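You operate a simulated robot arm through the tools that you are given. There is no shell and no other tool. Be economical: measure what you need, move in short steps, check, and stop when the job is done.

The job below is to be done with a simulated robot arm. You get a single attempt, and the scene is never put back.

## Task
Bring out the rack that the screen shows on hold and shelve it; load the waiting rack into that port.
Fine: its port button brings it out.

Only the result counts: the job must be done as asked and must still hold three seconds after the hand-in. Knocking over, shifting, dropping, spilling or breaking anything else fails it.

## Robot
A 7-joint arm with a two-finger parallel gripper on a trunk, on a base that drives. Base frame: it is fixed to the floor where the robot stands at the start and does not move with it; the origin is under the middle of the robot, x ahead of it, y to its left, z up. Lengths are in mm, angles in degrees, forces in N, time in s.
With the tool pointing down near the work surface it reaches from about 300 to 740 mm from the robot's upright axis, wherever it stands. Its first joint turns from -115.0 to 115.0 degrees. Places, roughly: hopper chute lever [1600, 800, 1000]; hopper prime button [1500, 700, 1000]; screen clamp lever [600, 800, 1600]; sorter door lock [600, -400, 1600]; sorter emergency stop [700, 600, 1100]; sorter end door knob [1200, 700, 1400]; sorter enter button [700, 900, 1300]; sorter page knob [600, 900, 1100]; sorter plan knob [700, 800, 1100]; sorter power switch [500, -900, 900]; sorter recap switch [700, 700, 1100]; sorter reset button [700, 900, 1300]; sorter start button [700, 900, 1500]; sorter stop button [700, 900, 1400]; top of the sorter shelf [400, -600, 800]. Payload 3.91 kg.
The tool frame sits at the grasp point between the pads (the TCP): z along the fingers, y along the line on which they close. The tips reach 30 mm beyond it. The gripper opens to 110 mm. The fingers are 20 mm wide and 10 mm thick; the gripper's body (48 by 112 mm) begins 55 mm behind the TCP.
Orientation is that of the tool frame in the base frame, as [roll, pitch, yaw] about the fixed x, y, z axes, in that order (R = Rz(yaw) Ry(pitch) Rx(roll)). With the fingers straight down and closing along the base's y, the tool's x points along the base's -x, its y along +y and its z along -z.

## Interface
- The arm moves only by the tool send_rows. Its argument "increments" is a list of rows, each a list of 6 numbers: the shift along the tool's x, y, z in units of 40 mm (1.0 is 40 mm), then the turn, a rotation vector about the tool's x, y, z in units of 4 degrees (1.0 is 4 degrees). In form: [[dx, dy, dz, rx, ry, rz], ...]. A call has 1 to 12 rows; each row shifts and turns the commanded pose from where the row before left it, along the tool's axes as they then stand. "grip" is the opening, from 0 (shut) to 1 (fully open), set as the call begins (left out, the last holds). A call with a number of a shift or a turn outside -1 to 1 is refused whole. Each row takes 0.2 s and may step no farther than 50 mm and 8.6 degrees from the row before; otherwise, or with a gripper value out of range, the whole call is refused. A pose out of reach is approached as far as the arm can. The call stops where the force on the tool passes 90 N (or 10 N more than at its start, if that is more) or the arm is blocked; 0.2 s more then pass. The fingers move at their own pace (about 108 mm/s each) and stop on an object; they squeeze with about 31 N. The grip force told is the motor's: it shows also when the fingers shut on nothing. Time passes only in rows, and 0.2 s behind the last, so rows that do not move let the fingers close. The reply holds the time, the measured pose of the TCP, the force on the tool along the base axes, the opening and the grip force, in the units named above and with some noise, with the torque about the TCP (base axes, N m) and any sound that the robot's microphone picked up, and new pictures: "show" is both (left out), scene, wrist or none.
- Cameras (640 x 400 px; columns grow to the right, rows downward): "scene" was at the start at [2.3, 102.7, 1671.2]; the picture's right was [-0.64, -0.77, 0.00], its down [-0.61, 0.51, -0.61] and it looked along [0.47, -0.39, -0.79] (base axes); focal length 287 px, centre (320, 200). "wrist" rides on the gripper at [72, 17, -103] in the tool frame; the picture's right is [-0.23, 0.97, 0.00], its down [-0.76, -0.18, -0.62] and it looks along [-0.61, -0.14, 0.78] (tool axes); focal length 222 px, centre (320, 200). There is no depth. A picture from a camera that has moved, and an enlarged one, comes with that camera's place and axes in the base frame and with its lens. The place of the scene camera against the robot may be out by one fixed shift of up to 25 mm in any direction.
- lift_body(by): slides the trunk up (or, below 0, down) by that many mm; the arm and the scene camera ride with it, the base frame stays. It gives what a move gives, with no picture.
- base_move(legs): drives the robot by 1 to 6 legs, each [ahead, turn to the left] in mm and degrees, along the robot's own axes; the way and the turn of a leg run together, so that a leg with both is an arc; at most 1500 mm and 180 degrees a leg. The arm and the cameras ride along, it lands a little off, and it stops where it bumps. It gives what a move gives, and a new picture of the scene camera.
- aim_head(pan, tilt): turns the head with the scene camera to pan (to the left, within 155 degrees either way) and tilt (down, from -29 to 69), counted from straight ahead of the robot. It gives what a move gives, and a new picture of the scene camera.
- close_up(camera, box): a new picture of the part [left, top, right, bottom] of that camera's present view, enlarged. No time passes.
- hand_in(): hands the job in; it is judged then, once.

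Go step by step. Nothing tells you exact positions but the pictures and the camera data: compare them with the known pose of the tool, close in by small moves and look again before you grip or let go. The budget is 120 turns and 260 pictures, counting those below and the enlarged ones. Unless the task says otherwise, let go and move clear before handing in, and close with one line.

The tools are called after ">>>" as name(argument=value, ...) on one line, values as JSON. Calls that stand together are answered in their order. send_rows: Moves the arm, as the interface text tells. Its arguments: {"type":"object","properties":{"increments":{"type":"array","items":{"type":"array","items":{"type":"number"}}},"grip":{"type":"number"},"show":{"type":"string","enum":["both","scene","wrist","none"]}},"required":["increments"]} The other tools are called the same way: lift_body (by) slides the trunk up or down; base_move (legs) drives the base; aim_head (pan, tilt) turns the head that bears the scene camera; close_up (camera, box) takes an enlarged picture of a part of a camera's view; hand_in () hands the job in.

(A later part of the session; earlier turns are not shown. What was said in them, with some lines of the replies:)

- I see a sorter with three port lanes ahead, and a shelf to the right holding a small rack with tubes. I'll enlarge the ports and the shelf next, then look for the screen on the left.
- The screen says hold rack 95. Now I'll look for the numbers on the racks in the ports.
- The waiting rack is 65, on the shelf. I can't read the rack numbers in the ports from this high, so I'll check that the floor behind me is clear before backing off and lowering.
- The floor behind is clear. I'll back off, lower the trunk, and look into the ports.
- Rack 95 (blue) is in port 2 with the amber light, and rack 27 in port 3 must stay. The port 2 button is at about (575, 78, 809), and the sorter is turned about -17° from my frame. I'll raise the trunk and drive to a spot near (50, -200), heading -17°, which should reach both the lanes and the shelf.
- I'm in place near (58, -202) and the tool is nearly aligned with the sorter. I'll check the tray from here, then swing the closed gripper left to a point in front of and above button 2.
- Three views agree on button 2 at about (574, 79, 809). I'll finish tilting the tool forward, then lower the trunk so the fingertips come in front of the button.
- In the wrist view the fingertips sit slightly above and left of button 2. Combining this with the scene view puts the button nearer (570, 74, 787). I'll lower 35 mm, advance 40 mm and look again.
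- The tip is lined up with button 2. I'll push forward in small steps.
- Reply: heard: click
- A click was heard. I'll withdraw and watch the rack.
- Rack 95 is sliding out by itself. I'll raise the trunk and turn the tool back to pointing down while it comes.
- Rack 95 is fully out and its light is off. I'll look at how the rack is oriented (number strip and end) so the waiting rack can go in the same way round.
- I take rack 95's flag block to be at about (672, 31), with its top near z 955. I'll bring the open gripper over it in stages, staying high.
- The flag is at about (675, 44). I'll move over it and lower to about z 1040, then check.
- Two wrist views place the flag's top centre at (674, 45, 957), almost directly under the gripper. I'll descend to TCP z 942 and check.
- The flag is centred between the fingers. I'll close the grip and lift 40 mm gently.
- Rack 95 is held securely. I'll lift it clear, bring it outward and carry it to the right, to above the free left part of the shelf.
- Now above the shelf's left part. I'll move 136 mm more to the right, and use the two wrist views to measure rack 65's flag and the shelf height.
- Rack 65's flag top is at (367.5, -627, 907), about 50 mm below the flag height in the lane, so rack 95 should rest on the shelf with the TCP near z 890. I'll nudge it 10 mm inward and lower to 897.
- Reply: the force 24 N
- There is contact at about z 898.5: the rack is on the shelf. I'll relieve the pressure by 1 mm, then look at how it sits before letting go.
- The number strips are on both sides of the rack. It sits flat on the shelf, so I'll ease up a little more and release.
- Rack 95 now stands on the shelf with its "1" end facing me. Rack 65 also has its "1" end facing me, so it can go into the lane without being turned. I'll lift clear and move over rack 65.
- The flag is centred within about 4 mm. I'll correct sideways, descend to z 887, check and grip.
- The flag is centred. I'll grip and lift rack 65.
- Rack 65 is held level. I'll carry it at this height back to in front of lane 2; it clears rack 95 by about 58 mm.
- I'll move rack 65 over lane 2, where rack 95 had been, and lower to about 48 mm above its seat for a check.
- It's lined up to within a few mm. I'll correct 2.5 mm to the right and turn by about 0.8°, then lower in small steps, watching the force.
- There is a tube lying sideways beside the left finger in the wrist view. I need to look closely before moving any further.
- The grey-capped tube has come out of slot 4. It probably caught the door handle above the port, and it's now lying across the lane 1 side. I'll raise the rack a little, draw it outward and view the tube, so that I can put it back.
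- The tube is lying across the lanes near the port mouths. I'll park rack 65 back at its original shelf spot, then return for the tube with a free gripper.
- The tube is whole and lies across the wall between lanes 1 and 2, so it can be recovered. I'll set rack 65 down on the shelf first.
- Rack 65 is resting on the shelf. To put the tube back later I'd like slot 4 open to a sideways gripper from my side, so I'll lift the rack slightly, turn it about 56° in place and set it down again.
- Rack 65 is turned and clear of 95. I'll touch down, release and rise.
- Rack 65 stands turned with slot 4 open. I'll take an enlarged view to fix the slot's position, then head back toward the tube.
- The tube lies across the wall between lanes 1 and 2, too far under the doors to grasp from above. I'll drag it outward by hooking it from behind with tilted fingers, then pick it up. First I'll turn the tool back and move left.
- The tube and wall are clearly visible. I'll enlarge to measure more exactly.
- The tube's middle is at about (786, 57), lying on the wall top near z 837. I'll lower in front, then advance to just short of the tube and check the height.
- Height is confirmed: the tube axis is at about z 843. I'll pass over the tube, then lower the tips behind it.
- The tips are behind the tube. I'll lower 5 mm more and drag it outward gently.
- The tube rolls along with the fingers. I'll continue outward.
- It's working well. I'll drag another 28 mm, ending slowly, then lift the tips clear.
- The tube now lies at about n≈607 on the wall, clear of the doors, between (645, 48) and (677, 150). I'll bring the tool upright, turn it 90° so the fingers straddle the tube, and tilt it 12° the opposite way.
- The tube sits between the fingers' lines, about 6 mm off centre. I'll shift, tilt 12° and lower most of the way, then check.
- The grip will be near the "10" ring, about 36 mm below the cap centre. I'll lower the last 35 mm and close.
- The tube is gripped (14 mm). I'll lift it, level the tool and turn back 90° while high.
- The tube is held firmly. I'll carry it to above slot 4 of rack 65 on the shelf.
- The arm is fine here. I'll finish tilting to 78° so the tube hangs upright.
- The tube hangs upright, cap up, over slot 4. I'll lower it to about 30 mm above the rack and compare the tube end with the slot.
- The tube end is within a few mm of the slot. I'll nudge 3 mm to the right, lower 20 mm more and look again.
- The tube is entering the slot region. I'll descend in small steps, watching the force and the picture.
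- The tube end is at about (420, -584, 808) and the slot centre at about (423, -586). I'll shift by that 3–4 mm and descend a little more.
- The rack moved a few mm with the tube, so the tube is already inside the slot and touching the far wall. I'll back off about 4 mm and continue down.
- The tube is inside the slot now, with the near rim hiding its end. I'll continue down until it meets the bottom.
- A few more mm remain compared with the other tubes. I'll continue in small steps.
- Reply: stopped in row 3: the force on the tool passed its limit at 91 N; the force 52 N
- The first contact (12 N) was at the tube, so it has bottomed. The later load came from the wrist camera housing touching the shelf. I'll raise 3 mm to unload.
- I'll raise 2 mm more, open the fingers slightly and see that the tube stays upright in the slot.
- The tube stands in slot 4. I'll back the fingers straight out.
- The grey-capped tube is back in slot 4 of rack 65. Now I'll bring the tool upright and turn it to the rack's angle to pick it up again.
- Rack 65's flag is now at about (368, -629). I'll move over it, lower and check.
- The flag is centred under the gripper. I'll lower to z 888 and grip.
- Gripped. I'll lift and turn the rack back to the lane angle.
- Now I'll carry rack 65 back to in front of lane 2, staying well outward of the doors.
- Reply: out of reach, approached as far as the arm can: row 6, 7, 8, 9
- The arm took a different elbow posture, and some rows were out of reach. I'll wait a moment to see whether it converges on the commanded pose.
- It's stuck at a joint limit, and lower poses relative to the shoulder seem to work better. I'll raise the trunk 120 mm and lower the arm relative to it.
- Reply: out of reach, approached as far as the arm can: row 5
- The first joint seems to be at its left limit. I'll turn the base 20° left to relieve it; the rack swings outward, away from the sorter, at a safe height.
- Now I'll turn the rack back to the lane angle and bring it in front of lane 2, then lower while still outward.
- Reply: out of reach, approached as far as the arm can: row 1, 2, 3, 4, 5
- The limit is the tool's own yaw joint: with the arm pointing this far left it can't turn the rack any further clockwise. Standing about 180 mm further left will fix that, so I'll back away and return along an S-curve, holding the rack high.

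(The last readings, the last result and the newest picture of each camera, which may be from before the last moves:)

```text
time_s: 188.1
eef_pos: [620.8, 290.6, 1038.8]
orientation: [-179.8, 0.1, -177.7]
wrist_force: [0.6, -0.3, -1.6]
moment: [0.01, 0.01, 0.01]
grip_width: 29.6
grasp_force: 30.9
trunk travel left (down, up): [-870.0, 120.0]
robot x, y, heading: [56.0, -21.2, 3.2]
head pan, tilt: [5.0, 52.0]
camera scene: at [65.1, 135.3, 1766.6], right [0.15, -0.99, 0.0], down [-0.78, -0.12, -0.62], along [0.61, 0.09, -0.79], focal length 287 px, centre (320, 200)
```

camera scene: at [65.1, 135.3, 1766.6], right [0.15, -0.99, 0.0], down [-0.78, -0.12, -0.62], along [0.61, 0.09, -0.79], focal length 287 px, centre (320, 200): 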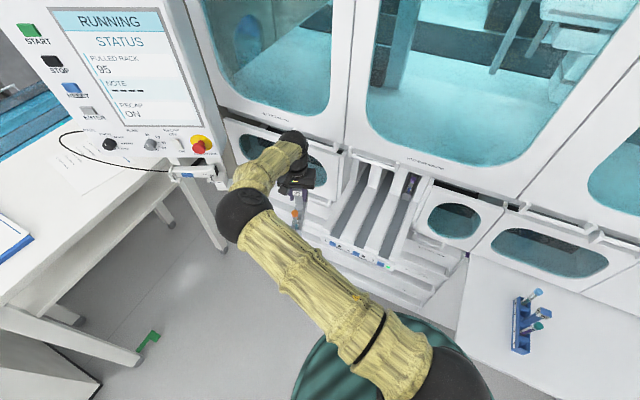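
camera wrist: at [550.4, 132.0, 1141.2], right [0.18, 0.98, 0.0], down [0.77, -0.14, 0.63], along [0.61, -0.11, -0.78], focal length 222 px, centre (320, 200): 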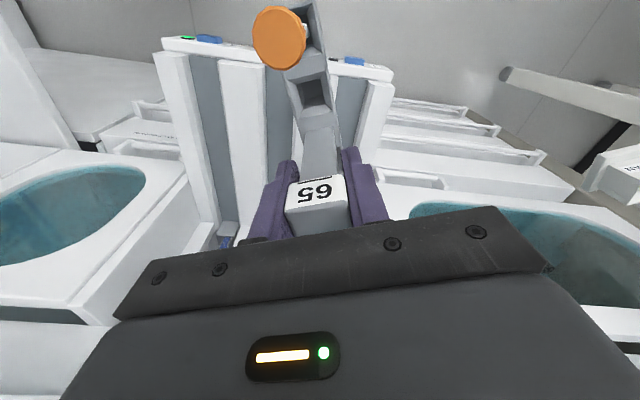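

The base landed at (56, -21). Now I'll move the rack right to lane 2, then turn it to the lane angle.

>>> send_rows(increments=[[0.31, -0.86, 0, 0, 0, 0], [0.31, -0.86, 0, 0, 0, 0], [0.31, -0.86, 0, 0, 0, 0], [0.31, -0.86, 0, 0, 0, 0], [0.31, -0.86, 0, 0, 0, 0], [0.31, -0.86, 0, 0, 0, 0], [0, 0, 0, 0, 0, 1], [0, 0, 0, 0, 0, 1], [0, 0, 0, 0, 0, 1], [0, 0, 0, 0, 0, 1], [0, 0, 0, 0, 0, 0.95], [0, 0, 0, 0, 0, 0]], show="both")

```text
time_s: 190.7
eef_pos: [554.8, 81.8, 1039.5]
orientation: [-179.8, 0.2, 162.5]
wrist_force: [0.3, -0.7, -2.5]
moment: [0.02, -0.02, 0.02]
grip_width: 29.8
grasp_force: 30.9
trunk travel left (down, up): [-870.0, 120.0]
robot x, y, heading: [52.5, -21.9, 3.3]
head pan, tilt: [5.0, 52.0]
camera scene: at [64.6, 135.1, 1766.6], right [0.15, -0.99, 0.0], down [-0.78, -0.12, -0.62], along [0.61, 0.09, -0.79], focal length 287 px, centre (320, 200)
camera wrist: at [490.2, 120.1, 1141.5], right [0.51, 0.86, 0.0], down [0.67, -0.4, 0.63], along [0.54, -0.32, -0.78], focal length 222 px, centre (320, 200)
```

scene: 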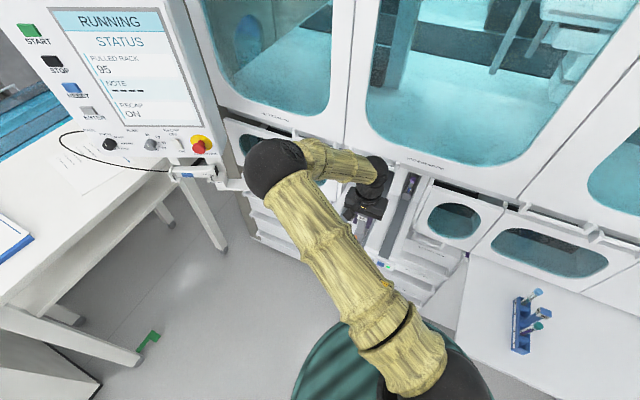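
wrist: 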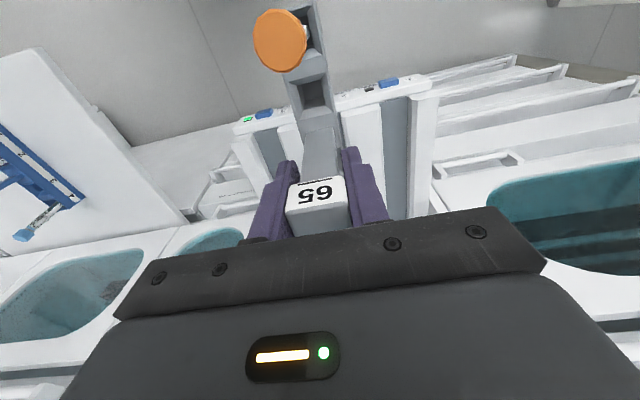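

The lane angle is reached. I'll lower to 985 while still outward, then advance under the door handles.

>>> send_rows(increments=[[0, 0, 0.45, 0, 0, 0], [0, 0, 0.5, 0, 0, 0], [0, 0, 0.41, 0, 0, 0], [-0.7, 0, 0, 0, 0, 0], [-0.75, 0, 0, 0, 0, 0], [-0.7, 0, 0, 0, 0, 0], [0, 0, 0, 0, 0, 0]], show="both")

>>> close_up(camera="scene", box=[310, 150, 440, 290])

>>> close_up(camera="wrist", box=[200, 0, 420, 240])

```text
time_s: 192.3
eef_pos: [638.1, 54.0, 987.6]
orientation: [-179.8, 0.2, 162.5]
wrist_force: [0.7, 0.5, -1.2]
moment: [0.03, -0.02, -0.01]
grip_width: 29.8
grasp_force: 30.6
trunk travel left (down, up): [-870.0, 120.0]
robot x, y, heading: [56.1, -26.2, 3.7]
head pan, tilt: [5.0, 52.0]
camera scene: at [64.0, 135.6, 1766.6], right [0.15, -0.99, 0.0], down [-0.78, -0.12, -0.62], along [0.61, 0.09, -0.79], focal length 287 px, centre (320, 200)
camera wrist: at [572.9, 93.3, 1089.9], right [0.51, 0.86, 0.0], down [0.67, -0.4, 0.63], along [0.54, -0.32, -0.78], focal length 222 px, centre (320, 200)
```

scene: 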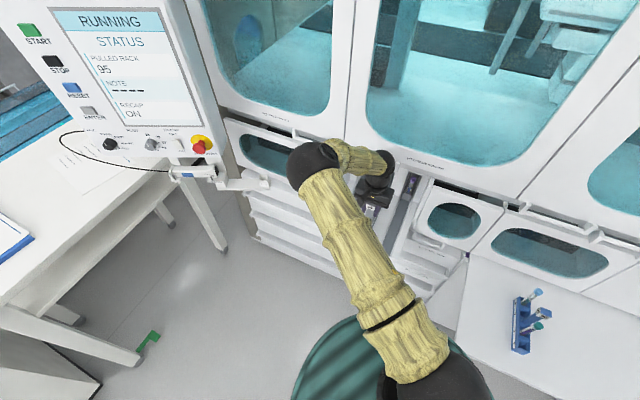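
wrist: 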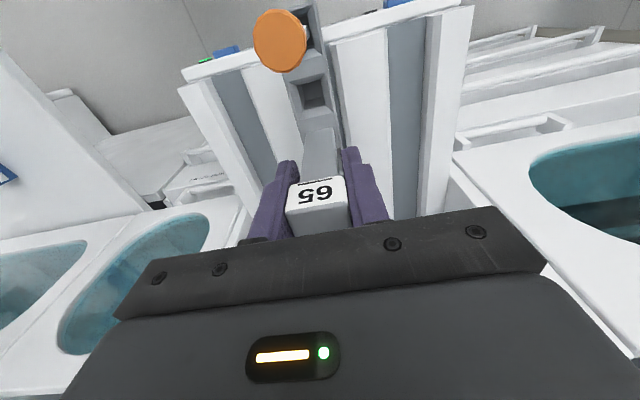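

```text
2.86 times, centred on (375, 220) of scene
camera zoom: at [64.0, 135.6, 1766.6], right [0.15, -0.99, 0.0], down [-0.78, -0.12, -0.62], along [0.61, 0.09, -0.79], focal length 820 px, centre (163, 143)
```

zoom: 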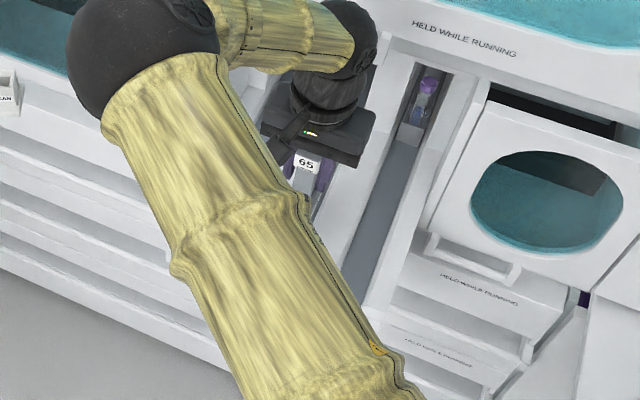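

```text
1.67 times, centred on (310, 120) of wrist
camera zoom: at [572.9, 93.3, 1089.9], right [0.51, 0.86, 0.0], down [0.67, -0.4, 0.63], along [0.54, -0.32, -0.78], focal length 370 px, centre (337, 333)
```

zoom: 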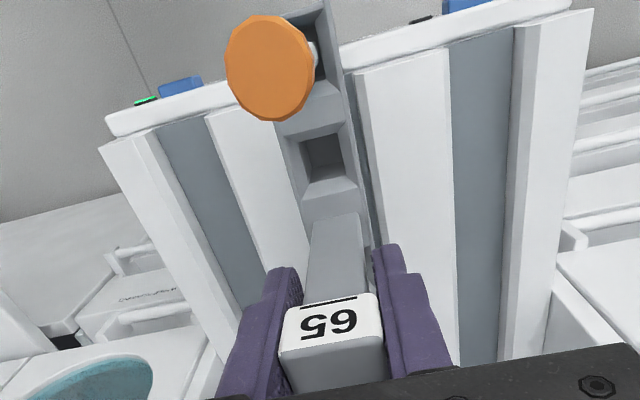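

Aligned over lane 2. I'll advance 38 mm to where rack 95 had sat, then lower toward the lane.

>>> send_rows(increments=[[-0.47, 0, 0, 0, 0, 0], [-0.47, 0, 0, 0, 0, 0], [0, 0, 0.4, 0, 0, 0], [0, 0, 0.4, 0, 0, 0], [0, 0, 0.2, 0, 0, 0], [0, 0, 0, 0, 0, 0]], show="wrist")

>>> close_up(camera="wrist", box=[200, 0, 420, 240])

```text
time_s: 193.7
eef_pos: [673.4, 45.4, 944.9]
orientation: [-179.8, 0.1, 162.5]
wrist_force: [0.5, 0.3, -1.0]
moment: [-0.02, -0.01, 0.02]
grip_width: 29.8
grasp_force: 30.7
trunk travel left (down, up): [-870.0, 120.0]
robot x, y, heading: [54.2, -20.2, 3.3]
head pan, tilt: [5.0, 52.0]
camera wrist: at [608.7, 82.3, 1047.1], right [0.51, 0.86, 0.0], down [0.67, -0.4, 0.63], along [0.54, -0.32, -0.78], focal length 222 px, centre (320, 200)
```

wrist: 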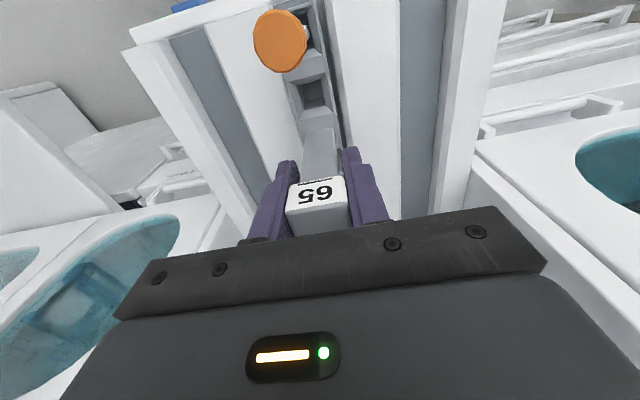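

```text
1.67 times, centred on (310, 120) of wrist
camera zoom: at [608.7, 82.3, 1047.1], right [0.51, 0.86, 0.0], down [0.67, -0.4, 0.63], along [0.54, -0.32, -0.78], focal length 370 px, centre (337, 333)
```

zoom: 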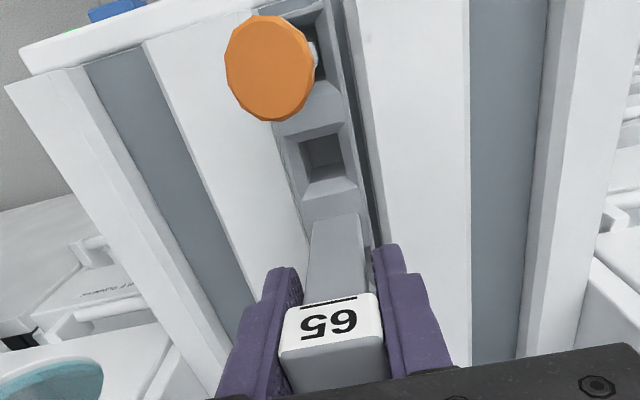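

The rack is entering the lane with no force. I'll lower the last few mm.

>>> send_rows(increments=[[0, 0, 0.1, 0, 0, 0], [0, 0, 0.05, 0, 0, 0], [0, 0, 0, 0, 0, 0]], show="none")

>>> send_rows(increments=[[0, 0, 0.03, 0, 0, 0], [0, 0, 0, 0, 0, 0]], show="none")

```text
time_s: 194.5
eef_pos: [673.9, 44.3, 939.7]
orientation: [-179.7, 0.2, 162.5]
wrist_force: [-0.6, 0.9, -1.6]
moment: [0.02, -0.03, -0.01]
grip_width: 29.7
grasp_force: 31.1
trunk travel left (down, up): [-870.0, 120.0]
robot x, y, heading: [54.5, -23.9, 3.4]
head pan, tilt: [5.0, 52.0]
```

```text
time_s: 195.1
eef_pos: [673.6, 44.7, 938.9]
orientation: [-179.8, 0.2, 162.4]
wrist_force: [0.3, -0.4, -2.1]
moment: [-0.01, -0.01, -0.03]
grip_width: 29.7
grasp_force: 30.8
trunk travel left (down, up): [-870.0, 120.0]
robot x, y, heading: [50.5, -21.7, 3.4]
head pan, tilt: [5.0, 52.0]
```

>>> send_rows(increments=[[0, 0, 0.04, 0, 0, 0], [0, 0, 0, 0, 0, 0]], show="none")

>>> send_rows(increments=[[0, 0, 0.03, 0, 0, 0], [0, 0, 0, 0, 0, 0]], show="none")

```text
time_s: 195.7
eef_pos: [674.3, 44.2, 935.9]
orientation: [-180.0, 0.3, 162.5]
wrist_force: [-0.5, 0.6, 2.3]
moment: [0.22, 0.34, -0.04]
grip_width: 29.7
grasp_force: 31.1
trunk travel left (down, up): [-870.0, 120.0]
robot x, y, heading: [54.4, -24.0, 3.6]
head pan, tilt: [5.0, 52.0]
```

```text
time_s: 196.3
eef_pos: [674.1, 44.6, 936.4]
orientation: [-179.9, 0.3, 162.5]
wrist_force: [3.7, 0.8, 12.1]
moment: [0.46, 0.76, -0.14]
grip_width: 29.4
grasp_force: 31.5
trunk travel left (down, up): [-870.0, 120.0]
robot x, y, heading: [52.0, -25.3, 3.3]
head pan, tilt: [5.0, 52.0]
```

Rack 65 rests on the lane floor. I'll ease the pressure, release it, rise just clear of the flag and pull back outward.

>>> send_rows(increments=[[0, 0, -0.03, 0, 0, 0], [0, 0, 0, 0, 0, 0]], show="none")

>>> send_rows(increments=[[0, 0, 0, 0, 0, 0], [0, 0, 0, 0, 0, 0], [0, 0, -0.5, 0, 0, 0], [0, 0, -0.7, 0, 0, 0], [0, 0, -0.6, 0, 0, 0], [0.8, 0, 0, 0, 0, 0], [0.9, 0, 0, 0, 0, 0], [0.9, 0, 0, 0, 0, 0], [0.9, 0, 0, 0, 0, 0], [0, 0, 0, 0, 0, 0]], grip=0.6, show="both")

>>> close_up(camera="wrist", box=[220, 0, 440, 220])

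```text
time_s: 196.9
eef_pos: [673.6, 44.5, 935.5]
orientation: [-179.8, 0.4, 162.5]
wrist_force: [5.6, 0.9, 9.6]
moment: [0.33, 0.24, -0.2]
grip_width: 29.7
grasp_force: 31.0
trunk travel left (down, up): [-870.0, 120.0]
robot x, y, heading: [52.2, -23.2, 3.3]
head pan, tilt: [5.0, 52.0]
```

```text
time_s: 199.1
eef_pos: [537.4, 85.5, 1006.8]
orientation: [-179.7, 0.2, 162.5]
wrist_force: [-0.5, -0.5, 0.4]
moment: [0.0, 0.04, -0.01]
grip_width: 66.1
grasp_force: 0.1
trunk travel left (down, up): [-870.0, 120.0]
robot x, y, heading: [51.1, -23.1, 3.4]
head pan, tilt: [5.0, 52.0]
camera scene: at [65.2, 135.1, 1766.6], right [0.15, -0.99, 0.0], down [-0.78, -0.12, -0.62], along [0.61, 0.09, -0.79], focal length 287 px, centre (320, 200)
camera wrist: at [472.8, 123.1, 1109.4], right [0.51, 0.86, 0.0], down [0.67, -0.4, 0.63], along [0.54, -0.32, -0.78], focal length 222 px, centre (320, 200)
```

scene: 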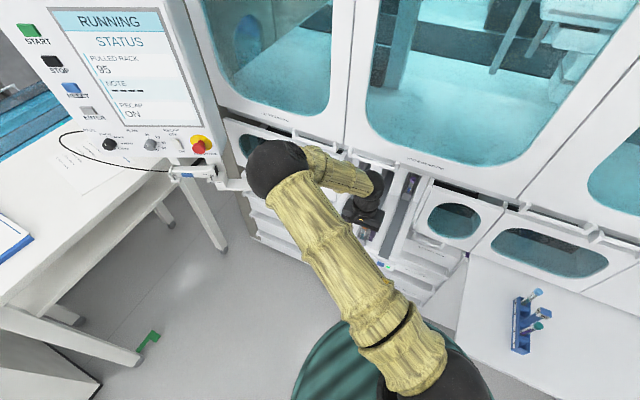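
wrist: 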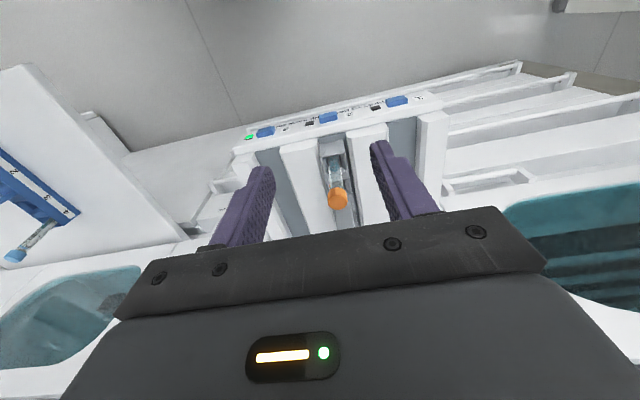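

```text
1.82 times, centred on (330, 110) of wrist
camera zoom: at [472.8, 123.1, 1109.4], right [0.51, 0.86, 0.0], down [0.67, -0.4, 0.63], along [0.54, -0.32, -0.78], focal length 404 px, centre (302, 364)
```

zoom: 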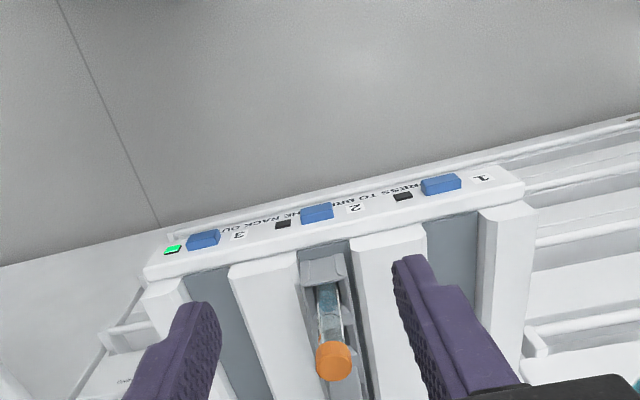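

Rack 65 sits in lane 2 with its "1" end outward. To push it in fully beneath the door handles I need a nearly horizontal tool with the wrist camera on top, so I'll turn the tool 180° counter-clockwise.

>>> send_rows(increments=[[0.5, 0, 0, 0, 0, -1], [0, 0, 0, 0, 0, -1], [0, 0, 0, 0, 0, -1], [0, 0, 0, 0, 0, -1], [0, 0, 0, 0, 0, -1], [0, 0, 0, 0, 0, -1], [0, 0, 0, 0, 0, -1], [0, 0, 0, 0, 0, -1], [0, 0, 0, 0, 0, -1], [0, 0, 0, 0, 0, -1], [0, 0, 0, 0, 0, -1], [0, 0, 0, 0, 0, -1]], grip=0, show="none")

>>> send_rows(increments=[[0, 0, 0, 0, 0, -1], [0, 0, 0, 0, 0, -1], [0, 0, 0, 0, 0, -1], [0, 0, 0, 0, 0, -1], [0, 0, 0, 0, 0, -1], [0, 0, 0, 0, 0, -1], [0, 0, 0, 0, 0, -1], [0, 0, 0, 0, 0, -1], [0, 0, 0, 0, 0, -1], [0, 0, 0, 0, 0, -1], [0, 0, 0, 0, 0, -1], [0, 0, 0, 0, 0, -1]], show="none")

>>> send_rows(increments=[[0, 0, 0, 0, 0, -1], [0, 0, 0, 0, 0, -1], [0, 0, 0, 0, 0, -1], [0, 0, 0, 0, 0, -1], [0, 0, 0, 0, 0, -1], [0, 0, 0, 0, 0, -1], [0, 0, 0, 0, 0, -1], [0, 0, 0, 0, 0, -1], [0, 0, 0, 0, 0, -1], [0, 0, 0, 0, 0, -1], [0, 0, 0, 0, 0, -1], [0, 0, 0, 0, 0, -1]], show="none")

>>> send_rows(increments=[[0, 0, 0, 0, 0, -1], [0, 0, 0, 0, 0, -1], [0, 0, 0, 0, 0, -1], [0, 0, 0, 0, 0, -1], [0, 0, 0, 0, 0, -1], [0, 0, 0, 0, 0, -1], [0, 0, 0, 0, 0, -1], [0, 0, 0, 0, 0, -1], [0, 0, 0, 0, 0, -1], [0, 0, 0, 0, 0, 0]], show="both")

```text
time_s: 201.7
eef_pos: [520.2, 92.9, 1007.9]
orientation: [-179.7, 0.0, -149.4]
wrist_force: [0.7, 0.3, -0.2]
moment: [-0.02, -0.01, -0.05]
grip_width: 0.0
grasp_force: 30.8
trunk travel left (down, up): [-870.0, 120.0]
robot x, y, heading: [51.0, -22.4, 3.2]
head pan, tilt: [5.0, 52.0]
```

```text
time_s: 204.3
eef_pos: [521.1, 93.3, 1009.1]
orientation: [-179.8, -0.3, -101.5]
wrist_force: [0.1, -0.4, 0.7]
moment: [0.01, -0.03, 0.0]
grip_width: 0.0
grasp_force: 31.1
trunk travel left (down, up): [-870.0, 120.0]
robot x, y, heading: [55.4, -24.8, 3.3]
head pan, tilt: [5.0, 52.0]
```

```text
time_s: 206.9
eef_pos: [519.6, 93.1, 1008.7]
orientation: [179.9, -0.2, -53.4]
wrist_force: [0.2, 0.1, -0.2]
moment: [0.0, -0.01, 0.04]
grip_width: 0.0
grasp_force: 31.0
trunk travel left (down, up): [-870.0, 120.0]
robot x, y, heading: [53.1, -23.2, 3.7]
head pan, tilt: [5.0, 52.0]
```

```text
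time_s: 209.1
eef_pos: [520.1, 93.2, 1008.6]
orientation: [179.9, -0.2, -17.4]
wrist_force: [0.1, -0.5, -0.2]
moment: [0.02, -0.01, 0.01]
grip_width: 0.0
grasp_force: 30.7
trunk travel left (down, up): [-870.0, 120.0]
robot x, y, heading: [52.1, -18.9, 3.3]
head pan, tilt: [5.0, 52.0]
camera scene: at [64.5, 135.2, 1766.6], right [0.15, -0.99, 0.0], down [-0.78, -0.12, -0.62], along [0.61, 0.09, -0.79], focal length 287 px, centre (320, 200)
camera wrist: at [583.6, 54.9, 1110.7], right [-0.51, -0.86, 0.0], down [-0.67, 0.4, 0.62], along [-0.53, 0.31, -0.78], focal length 222 px, centre (320, 200)
```

scene: 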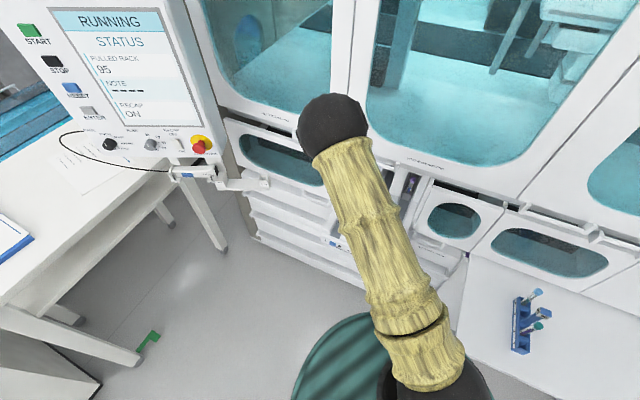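
wrist: 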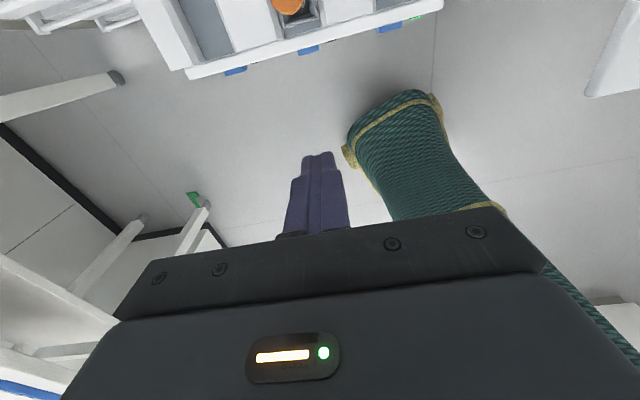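

The tool is flipped and the wrist camera will be on top. Now I'll tilt it forward to about 70°.

>>> send_rows(increments=[[0, 0, 0, 0, 1, 0], [0, 0, 0, 0, 1, 0], [0, 0, 0, 0, 1, 0], [0, 0, 0, 0, 1, 0], [0, 0, 0, 0, 1, 0], [0, 0, 0, 0, 1, 0], [0, 0, 0, 0, 1, 0], [0, 0, 0, 0, 1, 0], [0, 0, 0, 0, 1, 0], [0, 0, 0, 0, 0, 0]], show="none")

>>> send_rows(increments=[[0, 0, 0, 0, 1, 0], [0, 0, 0, 0, 1, 0], [0, 0, 0, 0, 1, 0], [0, 0, 0, 0, 1, 0], [0, 0, 0, 0, 1, 0], [0, 0, 0, 0, 1, 0], [0, 0, 0, 0, 1, 0], [0, 0, 0, 0, 1, 0], [0, 0, 0, 0, 0.5, 0], [0, 0, 0, 0, 0, 0]], show="both")

```text
time_s: 211.3
eef_pos: [509.7, 86.2, 994.8]
orientation: [177.9, -32.1, -16.2]
wrist_force: [-0.1, 0.3, -0.7]
moment: [0.0, 0.02, -0.01]
grip_width: 0.2
grasp_force: 31.2
out of reach, approached as far as the arm can: row 3, 4
trunk travel left (down, up): [-870.0, 120.0]
robot x, y, heading: [56.0, -22.1, 3.6]
head pan, tilt: [5.0, 52.0]
```

```text
time_s: 213.5
eef_pos: [508.7, 87.8, 995.0]
orientation: [175.8, -66.1, -13.5]
wrist_force: [-0.2, 1.1, 1.1]
moment: [-0.01, 0.04, -0.01]
grip_width: 0.0
grasp_force: 31.0
trunk travel left (down, up): [-870.0, 120.0]
robot x, y, heading: [55.0, -23.0, 3.5]
head pan, tilt: [5.0, 52.0]
camera scene: at [64.5, 135.1, 1766.6], right [0.15, -0.99, 0.0], down [-0.78, -0.12, -0.62], along [0.61, 0.09, -0.79], focal length 287 px, centre (320, 200)
camera wrist: at [442.7, 93.3, 1101.8], right [-0.38, -0.91, -0.18], down [-0.79, 0.42, -0.45], along [0.48, -0.03, -0.88], focal length 222 px, centre (320, 200)
```

scene: 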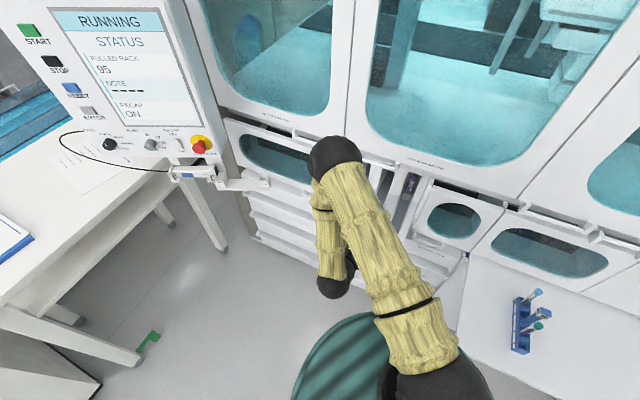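
wrist: 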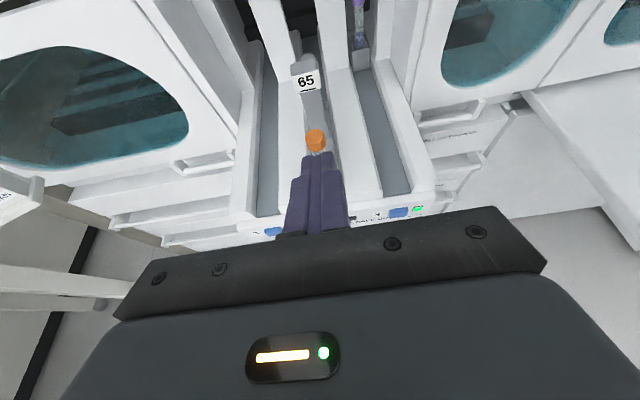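

The wrist view now looks straight into lane 2 past the fingers, and the pointing direction matches the lane. I'll lower with the trunk by 150 mm and shift 8 mm left, in front of the rack's end.

>>> lift_body(by=-150)

>>> send_rows(increments=[[0, -0.2, 0, 0, 0, 0], [0, 0, 0, 0, 0, 0]], show="both")

>>> close_up(camera="wrist", box=[210, 0, 430, 240])

```text
time_s: 215.2
eef_pos: [510.2, 87.8, 844.9]
orientation: [175.8, -66.1, -13.4]
wrist_force: [0.5, -0.2, 0.5]
moment: [0.01, 0.0, -0.05]
grip_width: 0.0
grasp_force: 30.8
trunk travel left (down, up): [-720.0, 270.0]
robot x, y, heading: [53.4, -24.5, 3.2]
head pan, tilt: [5.0, 52.0]
```

```text
time_s: 215.8
eef_pos: [510.3, 95.7, 843.4]
orientation: [175.7, -66.1, -13.5]
wrist_force: [0.5, 0.3, -0.2]
moment: [-0.02, 0.02, 0.02]
grip_width: 0.1
grasp_force: 31.3
trunk travel left (down, up): [-720.0, 270.0]
robot x, y, heading: [55.1, -24.5, 3.3]
head pan, tilt: [5.0, 52.0]
camera scene: at [64.4, 135.2, 1616.6], right [0.15, -0.99, 0.0], down [-0.78, -0.12, -0.62], along [0.61, 0.09, -0.79], focal length 287 px, centre (320, 200)
camera wrist: at [444.4, 101.1, 952.3], right [-0.38, -0.91, -0.18], down [-0.79, 0.42, -0.45], along [0.48, -0.03, -0.88], focal length 222 px, centre (320, 200)
```

scene: 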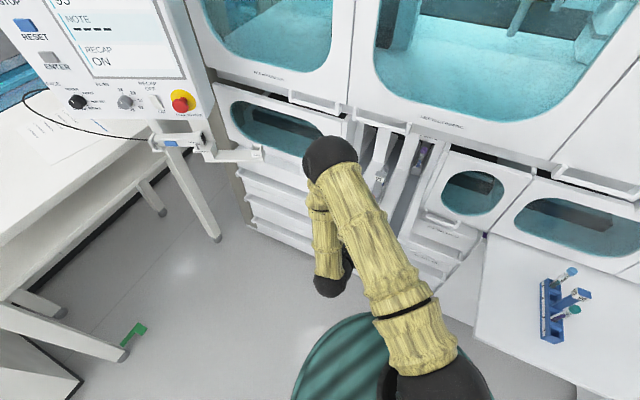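
wrist: 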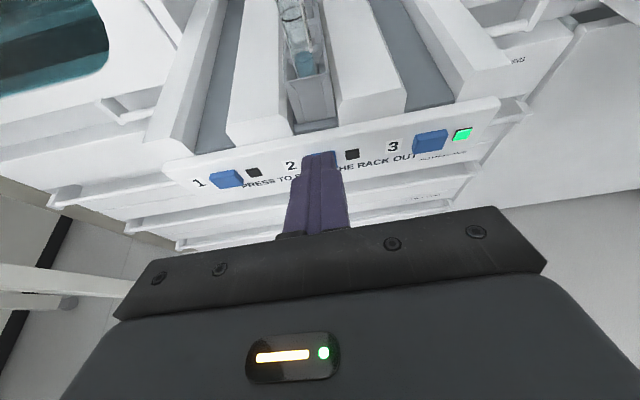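

```text
1.67 times, centred on (320, 120) of wrist
camera zoom: at [444.4, 101.1, 952.3], right [-0.38, -0.91, -0.18], down [-0.79, 0.42, -0.45], along [0.48, -0.03, -0.88], focal length 370 px, centre (320, 333)
```

zoom: 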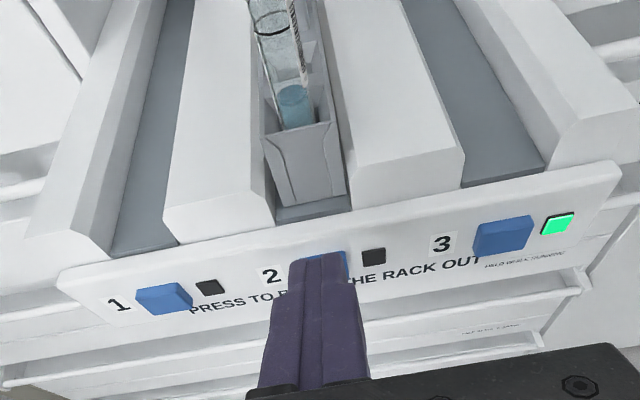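

Fingers are lined up with lane 2. I'll advance 45 mm over the front edge to just before the rack's end.

>>> send_rows(increments=[[0.2275, 0, 0.515, 0, 0, 0], [0.2275, 0, 0.515, 0, 0, 0], [0, 0, 0, 0, 0, 0]], show="wrist")

>>> close_up(camera="wrist", box=[210, 0, 430, 240])

```text
time_s: 216.6
eef_pos: [554.0, 82.1, 842.5]
orientation: [175.9, -66.0, -13.4]
wrist_force: [0.3, 0.6, 0.4]
moment: [-0.01, 0.01, -0.04]
grip_width: 0.0
grasp_force: 30.9
trunk travel left (down, up): [-720.0, 270.0]
robot x, y, heading: [54.1, -22.0, 3.6]
head pan, tilt: [5.0, 52.0]
camera wrist: at [488.4, 89.0, 950.5], right [-0.38, -0.91, -0.18], down [-0.79, 0.42, -0.45], along [0.48, -0.03, -0.88], focal length 222 px, centre (320, 200)
```

wrist: 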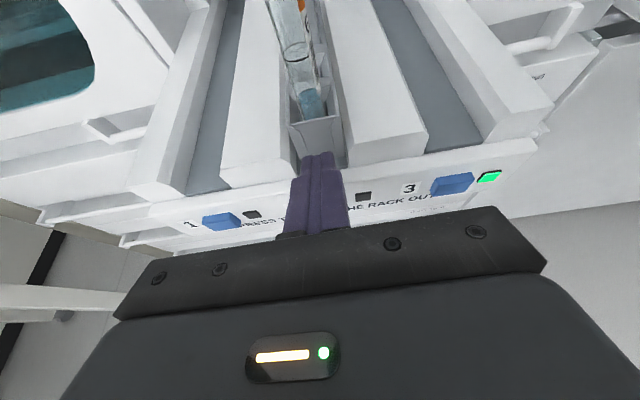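

```text
1.67 times, centred on (320, 120) of wrist
camera zoom: at [488.4, 89.0, 950.5], right [-0.38, -0.91, -0.18], down [-0.79, 0.42, -0.45], along [0.48, -0.03, -0.88], focal length 370 px, centre (320, 333)
```

zoom: 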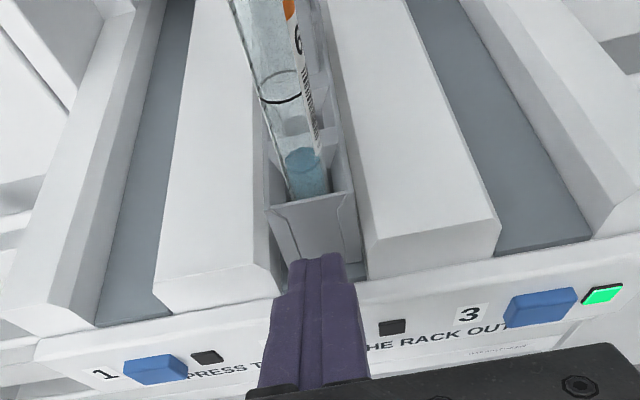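

The tip is right before the rack's end face, and centred. I'll push inward gently.

>>> send_rows(increments=[[0.1, 0, 0.229, 0, 0, 0], [0.1, 0, 0.229, 0, 0, 0], [0.1, 0, 0.229, 0, 0, 0], [0.1, 0, 0.229, 0, 0, 0], [0.1, 0, 0.229, 0, 0, 0], [0, 0, 0, 0, 0, 0]], show="wrist")

>>> close_up(camera="wrist", box=[210, 0, 430, 240])

```text
time_s: 218.0
eef_pos: [603.7, 68.6, 845.4]
orientation: [175.8, -66.0, -13.4]
wrist_force: [0.4, -0.2, 0.1]
moment: [0.02, 0.0, 0.02]
grip_width: 0.0
grasp_force: 31.0
trunk travel left (down, up): [-720.0, 270.0]
robot x, y, heading: [55.6, -22.3, 3.7]
head pan, tilt: [5.0, 52.0]
camera wrist: at [535.9, 74.4, 951.6], right [-0.38, -0.91, -0.18], down [-0.79, 0.42, -0.45], along [0.48, -0.03, -0.88], focal length 222 px, centre (320, 200)
```

wrist: 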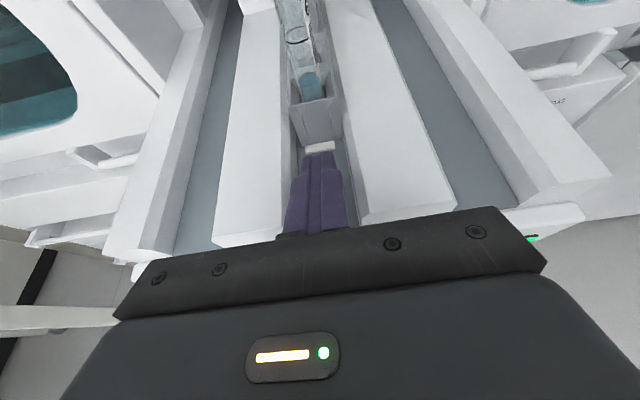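

```text
1.67 times, centred on (320, 120) of wrist
camera zoom: at [535.9, 74.4, 951.6], right [-0.38, -0.91, -0.18], down [-0.79, 0.42, -0.45], along [0.48, -0.03, -0.88], focal length 370 px, centre (320, 333)
```

zoom: 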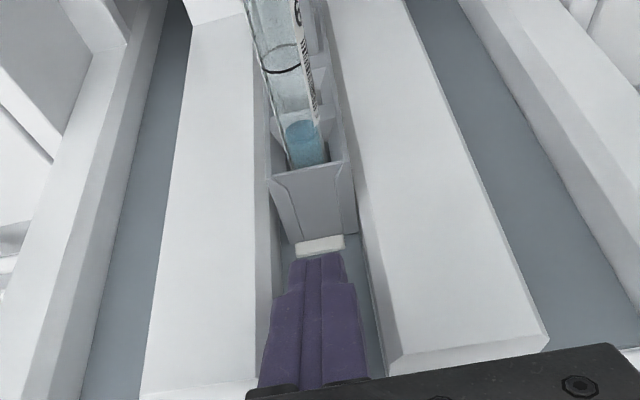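

The rack slides in freely; there's a small white stop tab between the fingertips and the rack. I'll keep pushing.

>>> send_rows(increments=[[0.13, 0, 0.297, 0, 0, 0], [0.13, 0, 0.297, 0, 0, 0], [0.13, 0, 0.297, 0, 0, 0], [0.13, 0, 0.297, 0, 0, 0], [0.13, 0, 0.297, 0, 0, 0], [0.13, 0, 0.297, 0, 0, 0], [0, 0, 0, 0, 0, 0]], show="both")

>>> close_up(camera="wrist", box=[210, 0, 430, 240])

```text
time_s: 219.6
eef_pos: [676.7, 41.8, 844.9]
orientation: [175.8, -66.0, -13.4]
wrist_force: [0.3, 0.1, 0.0]
moment: [-0.02, -0.04, 0.01]
grip_width: 0.0
grasp_force: 30.3
trunk travel left (down, up): [-720.0, 270.0]
robot x, y, heading: [52.3, -17.2, 3.4]
head pan, tilt: [5.0, 52.0]
camera scene: at [64.4, 135.2, 1616.6], right [0.15, -0.99, 0.0], down [-0.78, -0.12, -0.62], along [0.61, 0.09, -0.79], focal length 287 px, centre (320, 200)
camera wrist: at [609.3, 48.0, 951.3], right [-0.38, -0.91, -0.18], down [-0.79, 0.42, -0.45], along [0.48, -0.03, -0.88], focal length 222 px, centre (320, 200)
```

scene: 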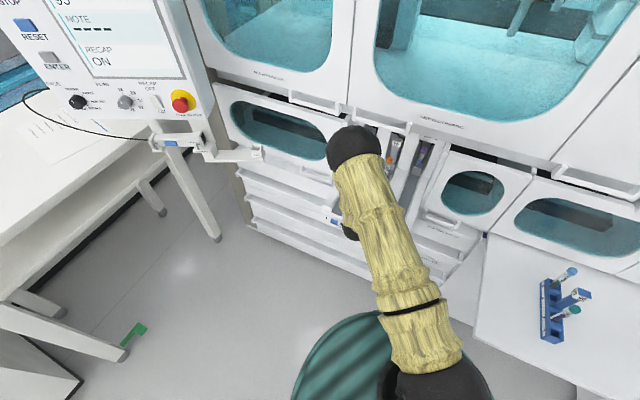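
wrist: 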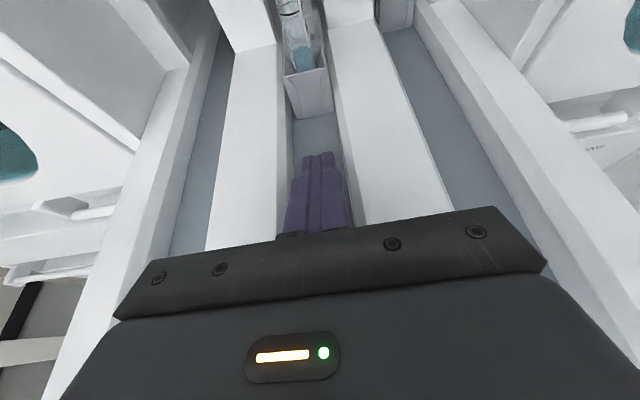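

```text
1.67 times, centred on (320, 120) of wrist
camera zoom: at [609.3, 48.0, 951.3], right [-0.38, -0.91, -0.18], down [-0.79, 0.42, -0.45], along [0.48, -0.03, -0.88], focal length 370 px, centre (320, 333)
```

zoom: 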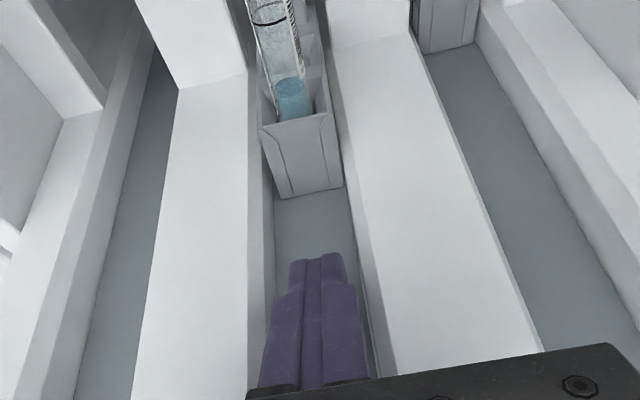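

There's now a gap ahead of the fingertips, so the sorter seems to be drawing the rack in by itself. I'll wait and look.

>>> send_rows(increments=[[0, 0, 0, 0, 0, 0], [0, 0, 0, 0, 0, 0], [0, 0, 0, 0, 0, 0], [0, 0, 0, 0, 0, 0], [0, 0, 0, 0, 0, 0], [0, 0, 0, 0, 0, 0], [0, 0, 0, 0, 0, 0], [0, 0, 0, 0, 0, 0]], show="wrist")

>>> close_up(camera="wrist", box=[210, 0, 430, 240])

```text
time_s: 221.4
eef_pos: [675.8, 42.1, 843.7]
orientation: [175.8, -66.0, -13.4]
wrist_force: [-0.2, 0.0, -0.1]
moment: [0.05, 0.01, 0.0]
grip_width: 0.1
grasp_force: 30.9
trunk travel left (down, up): [-720.0, 270.0]
robot x, y, heading: [51.6, -21.9, 3.3]
head pan, tilt: [5.0, 52.0]
camera wrist: at [609.2, 48.1, 951.4], right [-0.38, -0.91, -0.18], down [-0.79, 0.42, -0.45], along [0.48, -0.03, -0.88], focal length 222 px, centre (320, 200)
```

wrist: 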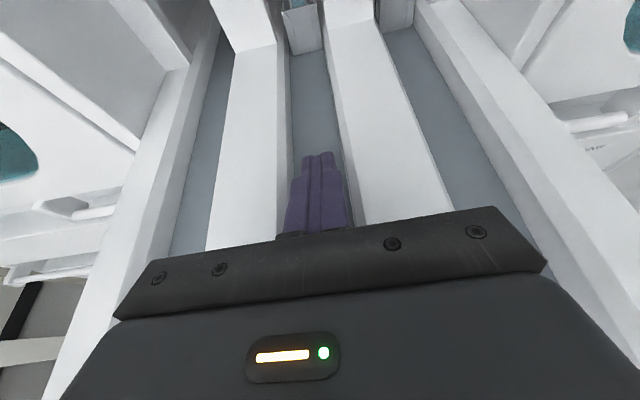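

```text
1.67 times, centred on (320, 120) of wrist
camera zoom: at [609.2, 48.1, 951.4], right [-0.38, -0.91, -0.18], down [-0.79, 0.42, -0.45], along [0.48, -0.03, -0.88], focal length 370 px, centre (320, 333)
```

zoom: 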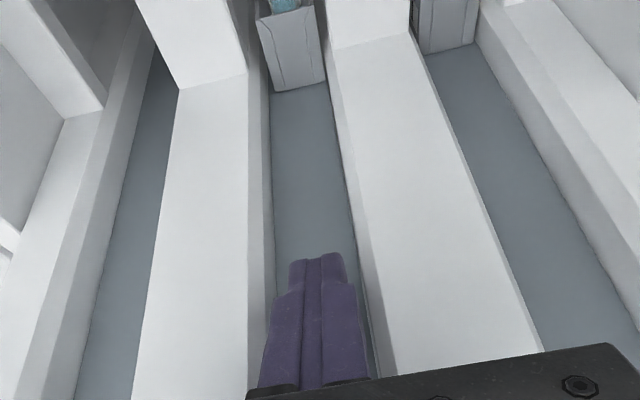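

The sorter is drawing rack 65 in by itself, and it's nearly level with rack 27. I'll back the fingers straight out, then check the ports, lights and screen.

>>> send_rows(increments=[[-0.3, 0, -0.7, 0, 0, 0], [-0.38, 0, -0.86, 0, 0, 0], [-0.38, 0, -0.86, 0, 0, 0], [-0.38, 0, -0.86, 0, 0, 0], [-0.38, 0, -0.86, 0, 0, 0], [-0.2, 0, -0.4, 0, 0, 0], [0, 0, 0, 0, 0, 0]], show="both")

>>> lift_body(by=200)

>>> send_rows(increments=[[0, 0, 0, 0, 0, 0]], show="wrist")

>>> close_up(camera="wrist", box=[220, 0, 460, 250])

```text
time_s: 223.0
eef_pos: [486.3, 102.2, 844.4]
orientation: [175.8, -66.0, -13.4]
wrist_force: [-0.3, 0.2, 0.2]
moment: [0.02, -0.01, 0.02]
grip_width: 0.0
grasp_force: 31.5
trunk travel left (down, up): [-720.0, 270.0]
robot x, y, heading: [56.7, -24.5, 3.4]
head pan, tilt: [5.0, 52.0]
camera scene: at [64.5, 135.1, 1616.6], right [0.15, -0.99, 0.0], down [-0.78, -0.12, -0.62], along [0.61, 0.09, -0.79], focal length 287 px, centre (320, 200)
camera wrist: at [419.6, 108.4, 951.8], right [-0.38, -0.91, -0.18], down [-0.79, 0.42, -0.45], along [0.48, -0.03, -0.88], focal length 222 px, centre (320, 200)
```

scene: 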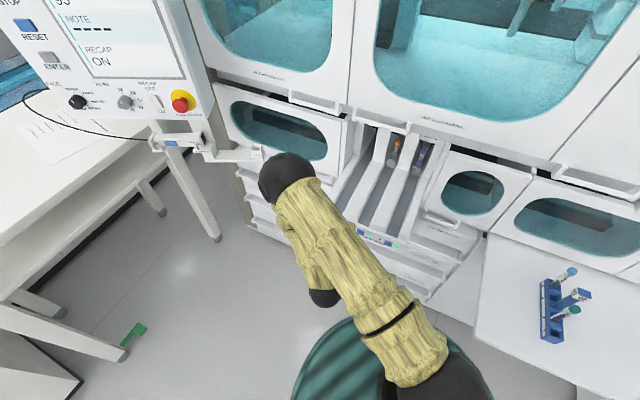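
wrist: 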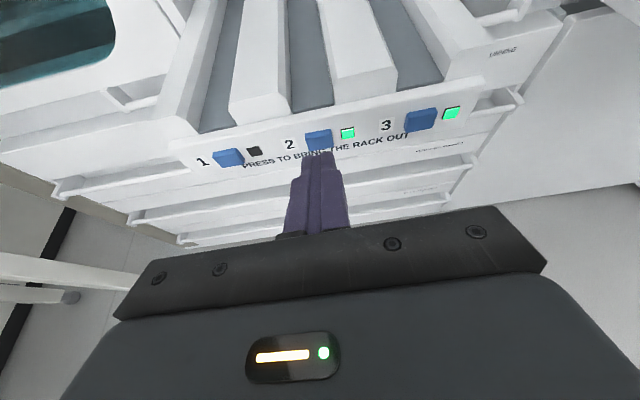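

```text
time_s: 225.2
eef_pos: [485.2, 102.3, 1044.2]
orientation: [175.8, -66.0, -13.3]
wrist_force: [-0.5, 0.1, 1.0]
moment: [-0.02, -0.03, -0.03]
grip_width: 0.0
grasp_force: 31.5
trunk travel left (down, up): [-920.0, 70.0]
robot x, y, heading: [52.0, -23.0, 3.6]
head pan, tilt: [5.0, 52.0]
```

```text
time_s: 225.6
eef_pos: [486.7, 103.3, 1044.7]
orientation: [175.8, -66.1, -13.4]
wrist_force: [0.3, 0.2, -0.7]
moment: [0.04, -0.01, 0.01]
grip_width: 0.0
grasp_force: 30.9
trunk travel left (down, up): [-920.0, 70.0]
robot x, y, heading: [56.9, -20.0, 3.3]
head pan, tilt: [5.0, 52.0]
camera wrist: at [419.9, 108.5, 1151.8], right [-0.38, -0.91, -0.18], down [-0.79, 0.42, -0.45], along [0.48, -0.03, -0.88], focal length 222 px, centre (320, 200)
```

wrist: 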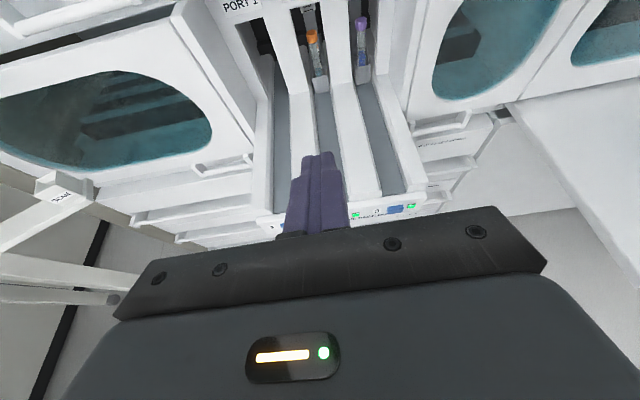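

```text
1.60 times, centred on (340, 125) of wrist
camera zoom: at [419.9, 108.5, 1151.8], right [-0.38, -0.91, -0.18], down [-0.79, 0.42, -0.45], along [0.48, -0.03, -0.88], focal length 355 px, centre (288, 320)
```

zoom: 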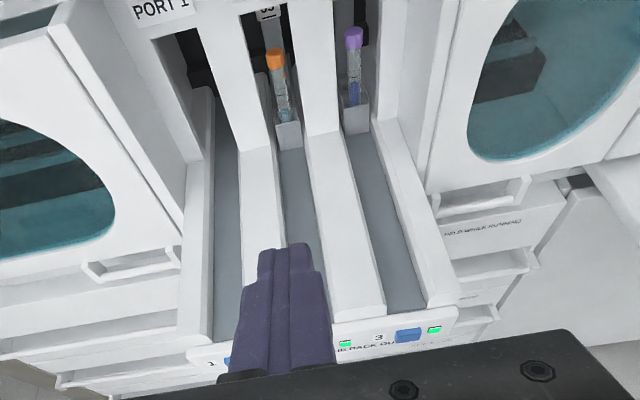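

Port 2's light is green: rack 65 is loaded beside rack 27. I'll make a last check of the shelf and the screen.

>>> aim_head(pan=-25, tilt=50)

>>> aim_head(pan=40, tilt=15)

```text
time_s: 226.5
eef_pos: [486.3, 102.6, 1044.3]
orientation: [175.7, -66.0, -13.4]
wrist_force: [0.3, -0.5, -0.3]
moment: [0.04, -0.02, 0.0]
grip_width: 0.1
grasp_force: 30.6
trunk travel left (down, up): [-920.0, 70.0]
robot x, y, heading: [56.1, -15.8, 3.5]
head pan, tilt: [-25.0, 50.0]
camera scene: at [61.8, 96.0, 1819.3], right [-0.37, -0.93, 0.0], down [-0.71, 0.28, -0.64], along [0.6, -0.24, -0.77], focal length 287 px, centre (320, 200)
```

scene: 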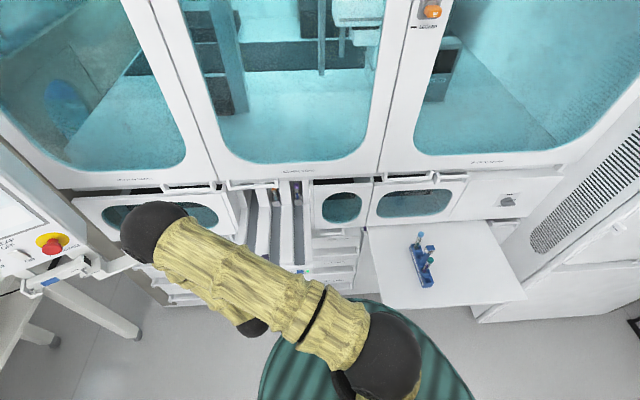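

```text
time_s: 227.9
eef_pos: [485.8, 101.6, 1044.4]
orientation: [175.9, -66.0, -13.4]
wrist_force: [-0.3, 0.2, -0.7]
moment: [0.0, 0.01, -0.02]
grip_width: 0.0
grasp_force: 31.5
trunk travel left (down, up): [-920.0, 70.0]
robot x, y, heading: [58.2, -23.4, 3.6]
head pan, tilt: [40.0, 15.0]
camera scene: at [58.0, 188.4, 1872.9], right [0.69, -0.73, 0.0], down [-0.19, -0.18, -0.97], along [0.7, 0.66, -0.26], focal length 287 px, centre (320, 200)
```

scene: 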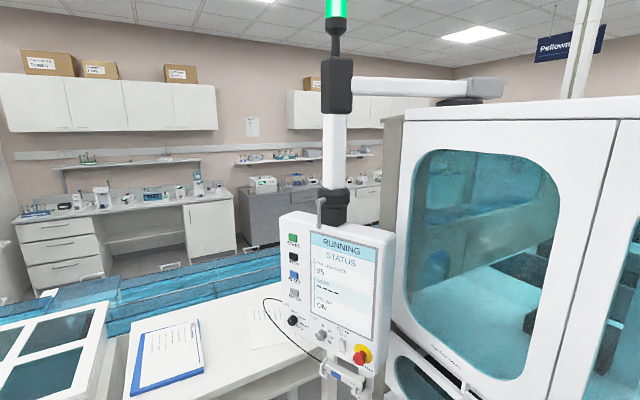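

Rack 95 stands on the shelf, rack 65 is in port 2 under a green light, the sorter still shows RUNNING, and the arm is clear. I'm handing in.

>>> hand_in()

```text
The job is handed in.
```

Rack 95, the one on hold, came out of port 2 and now stands on the shelf. Rack 65 is loaded into port 2, and its light is green. One of rack 65's tubes fell out against the door handle on the way and lay across the lanes; I put it back in slot 4 before loading, so if drops are scored, that one may count against the job.
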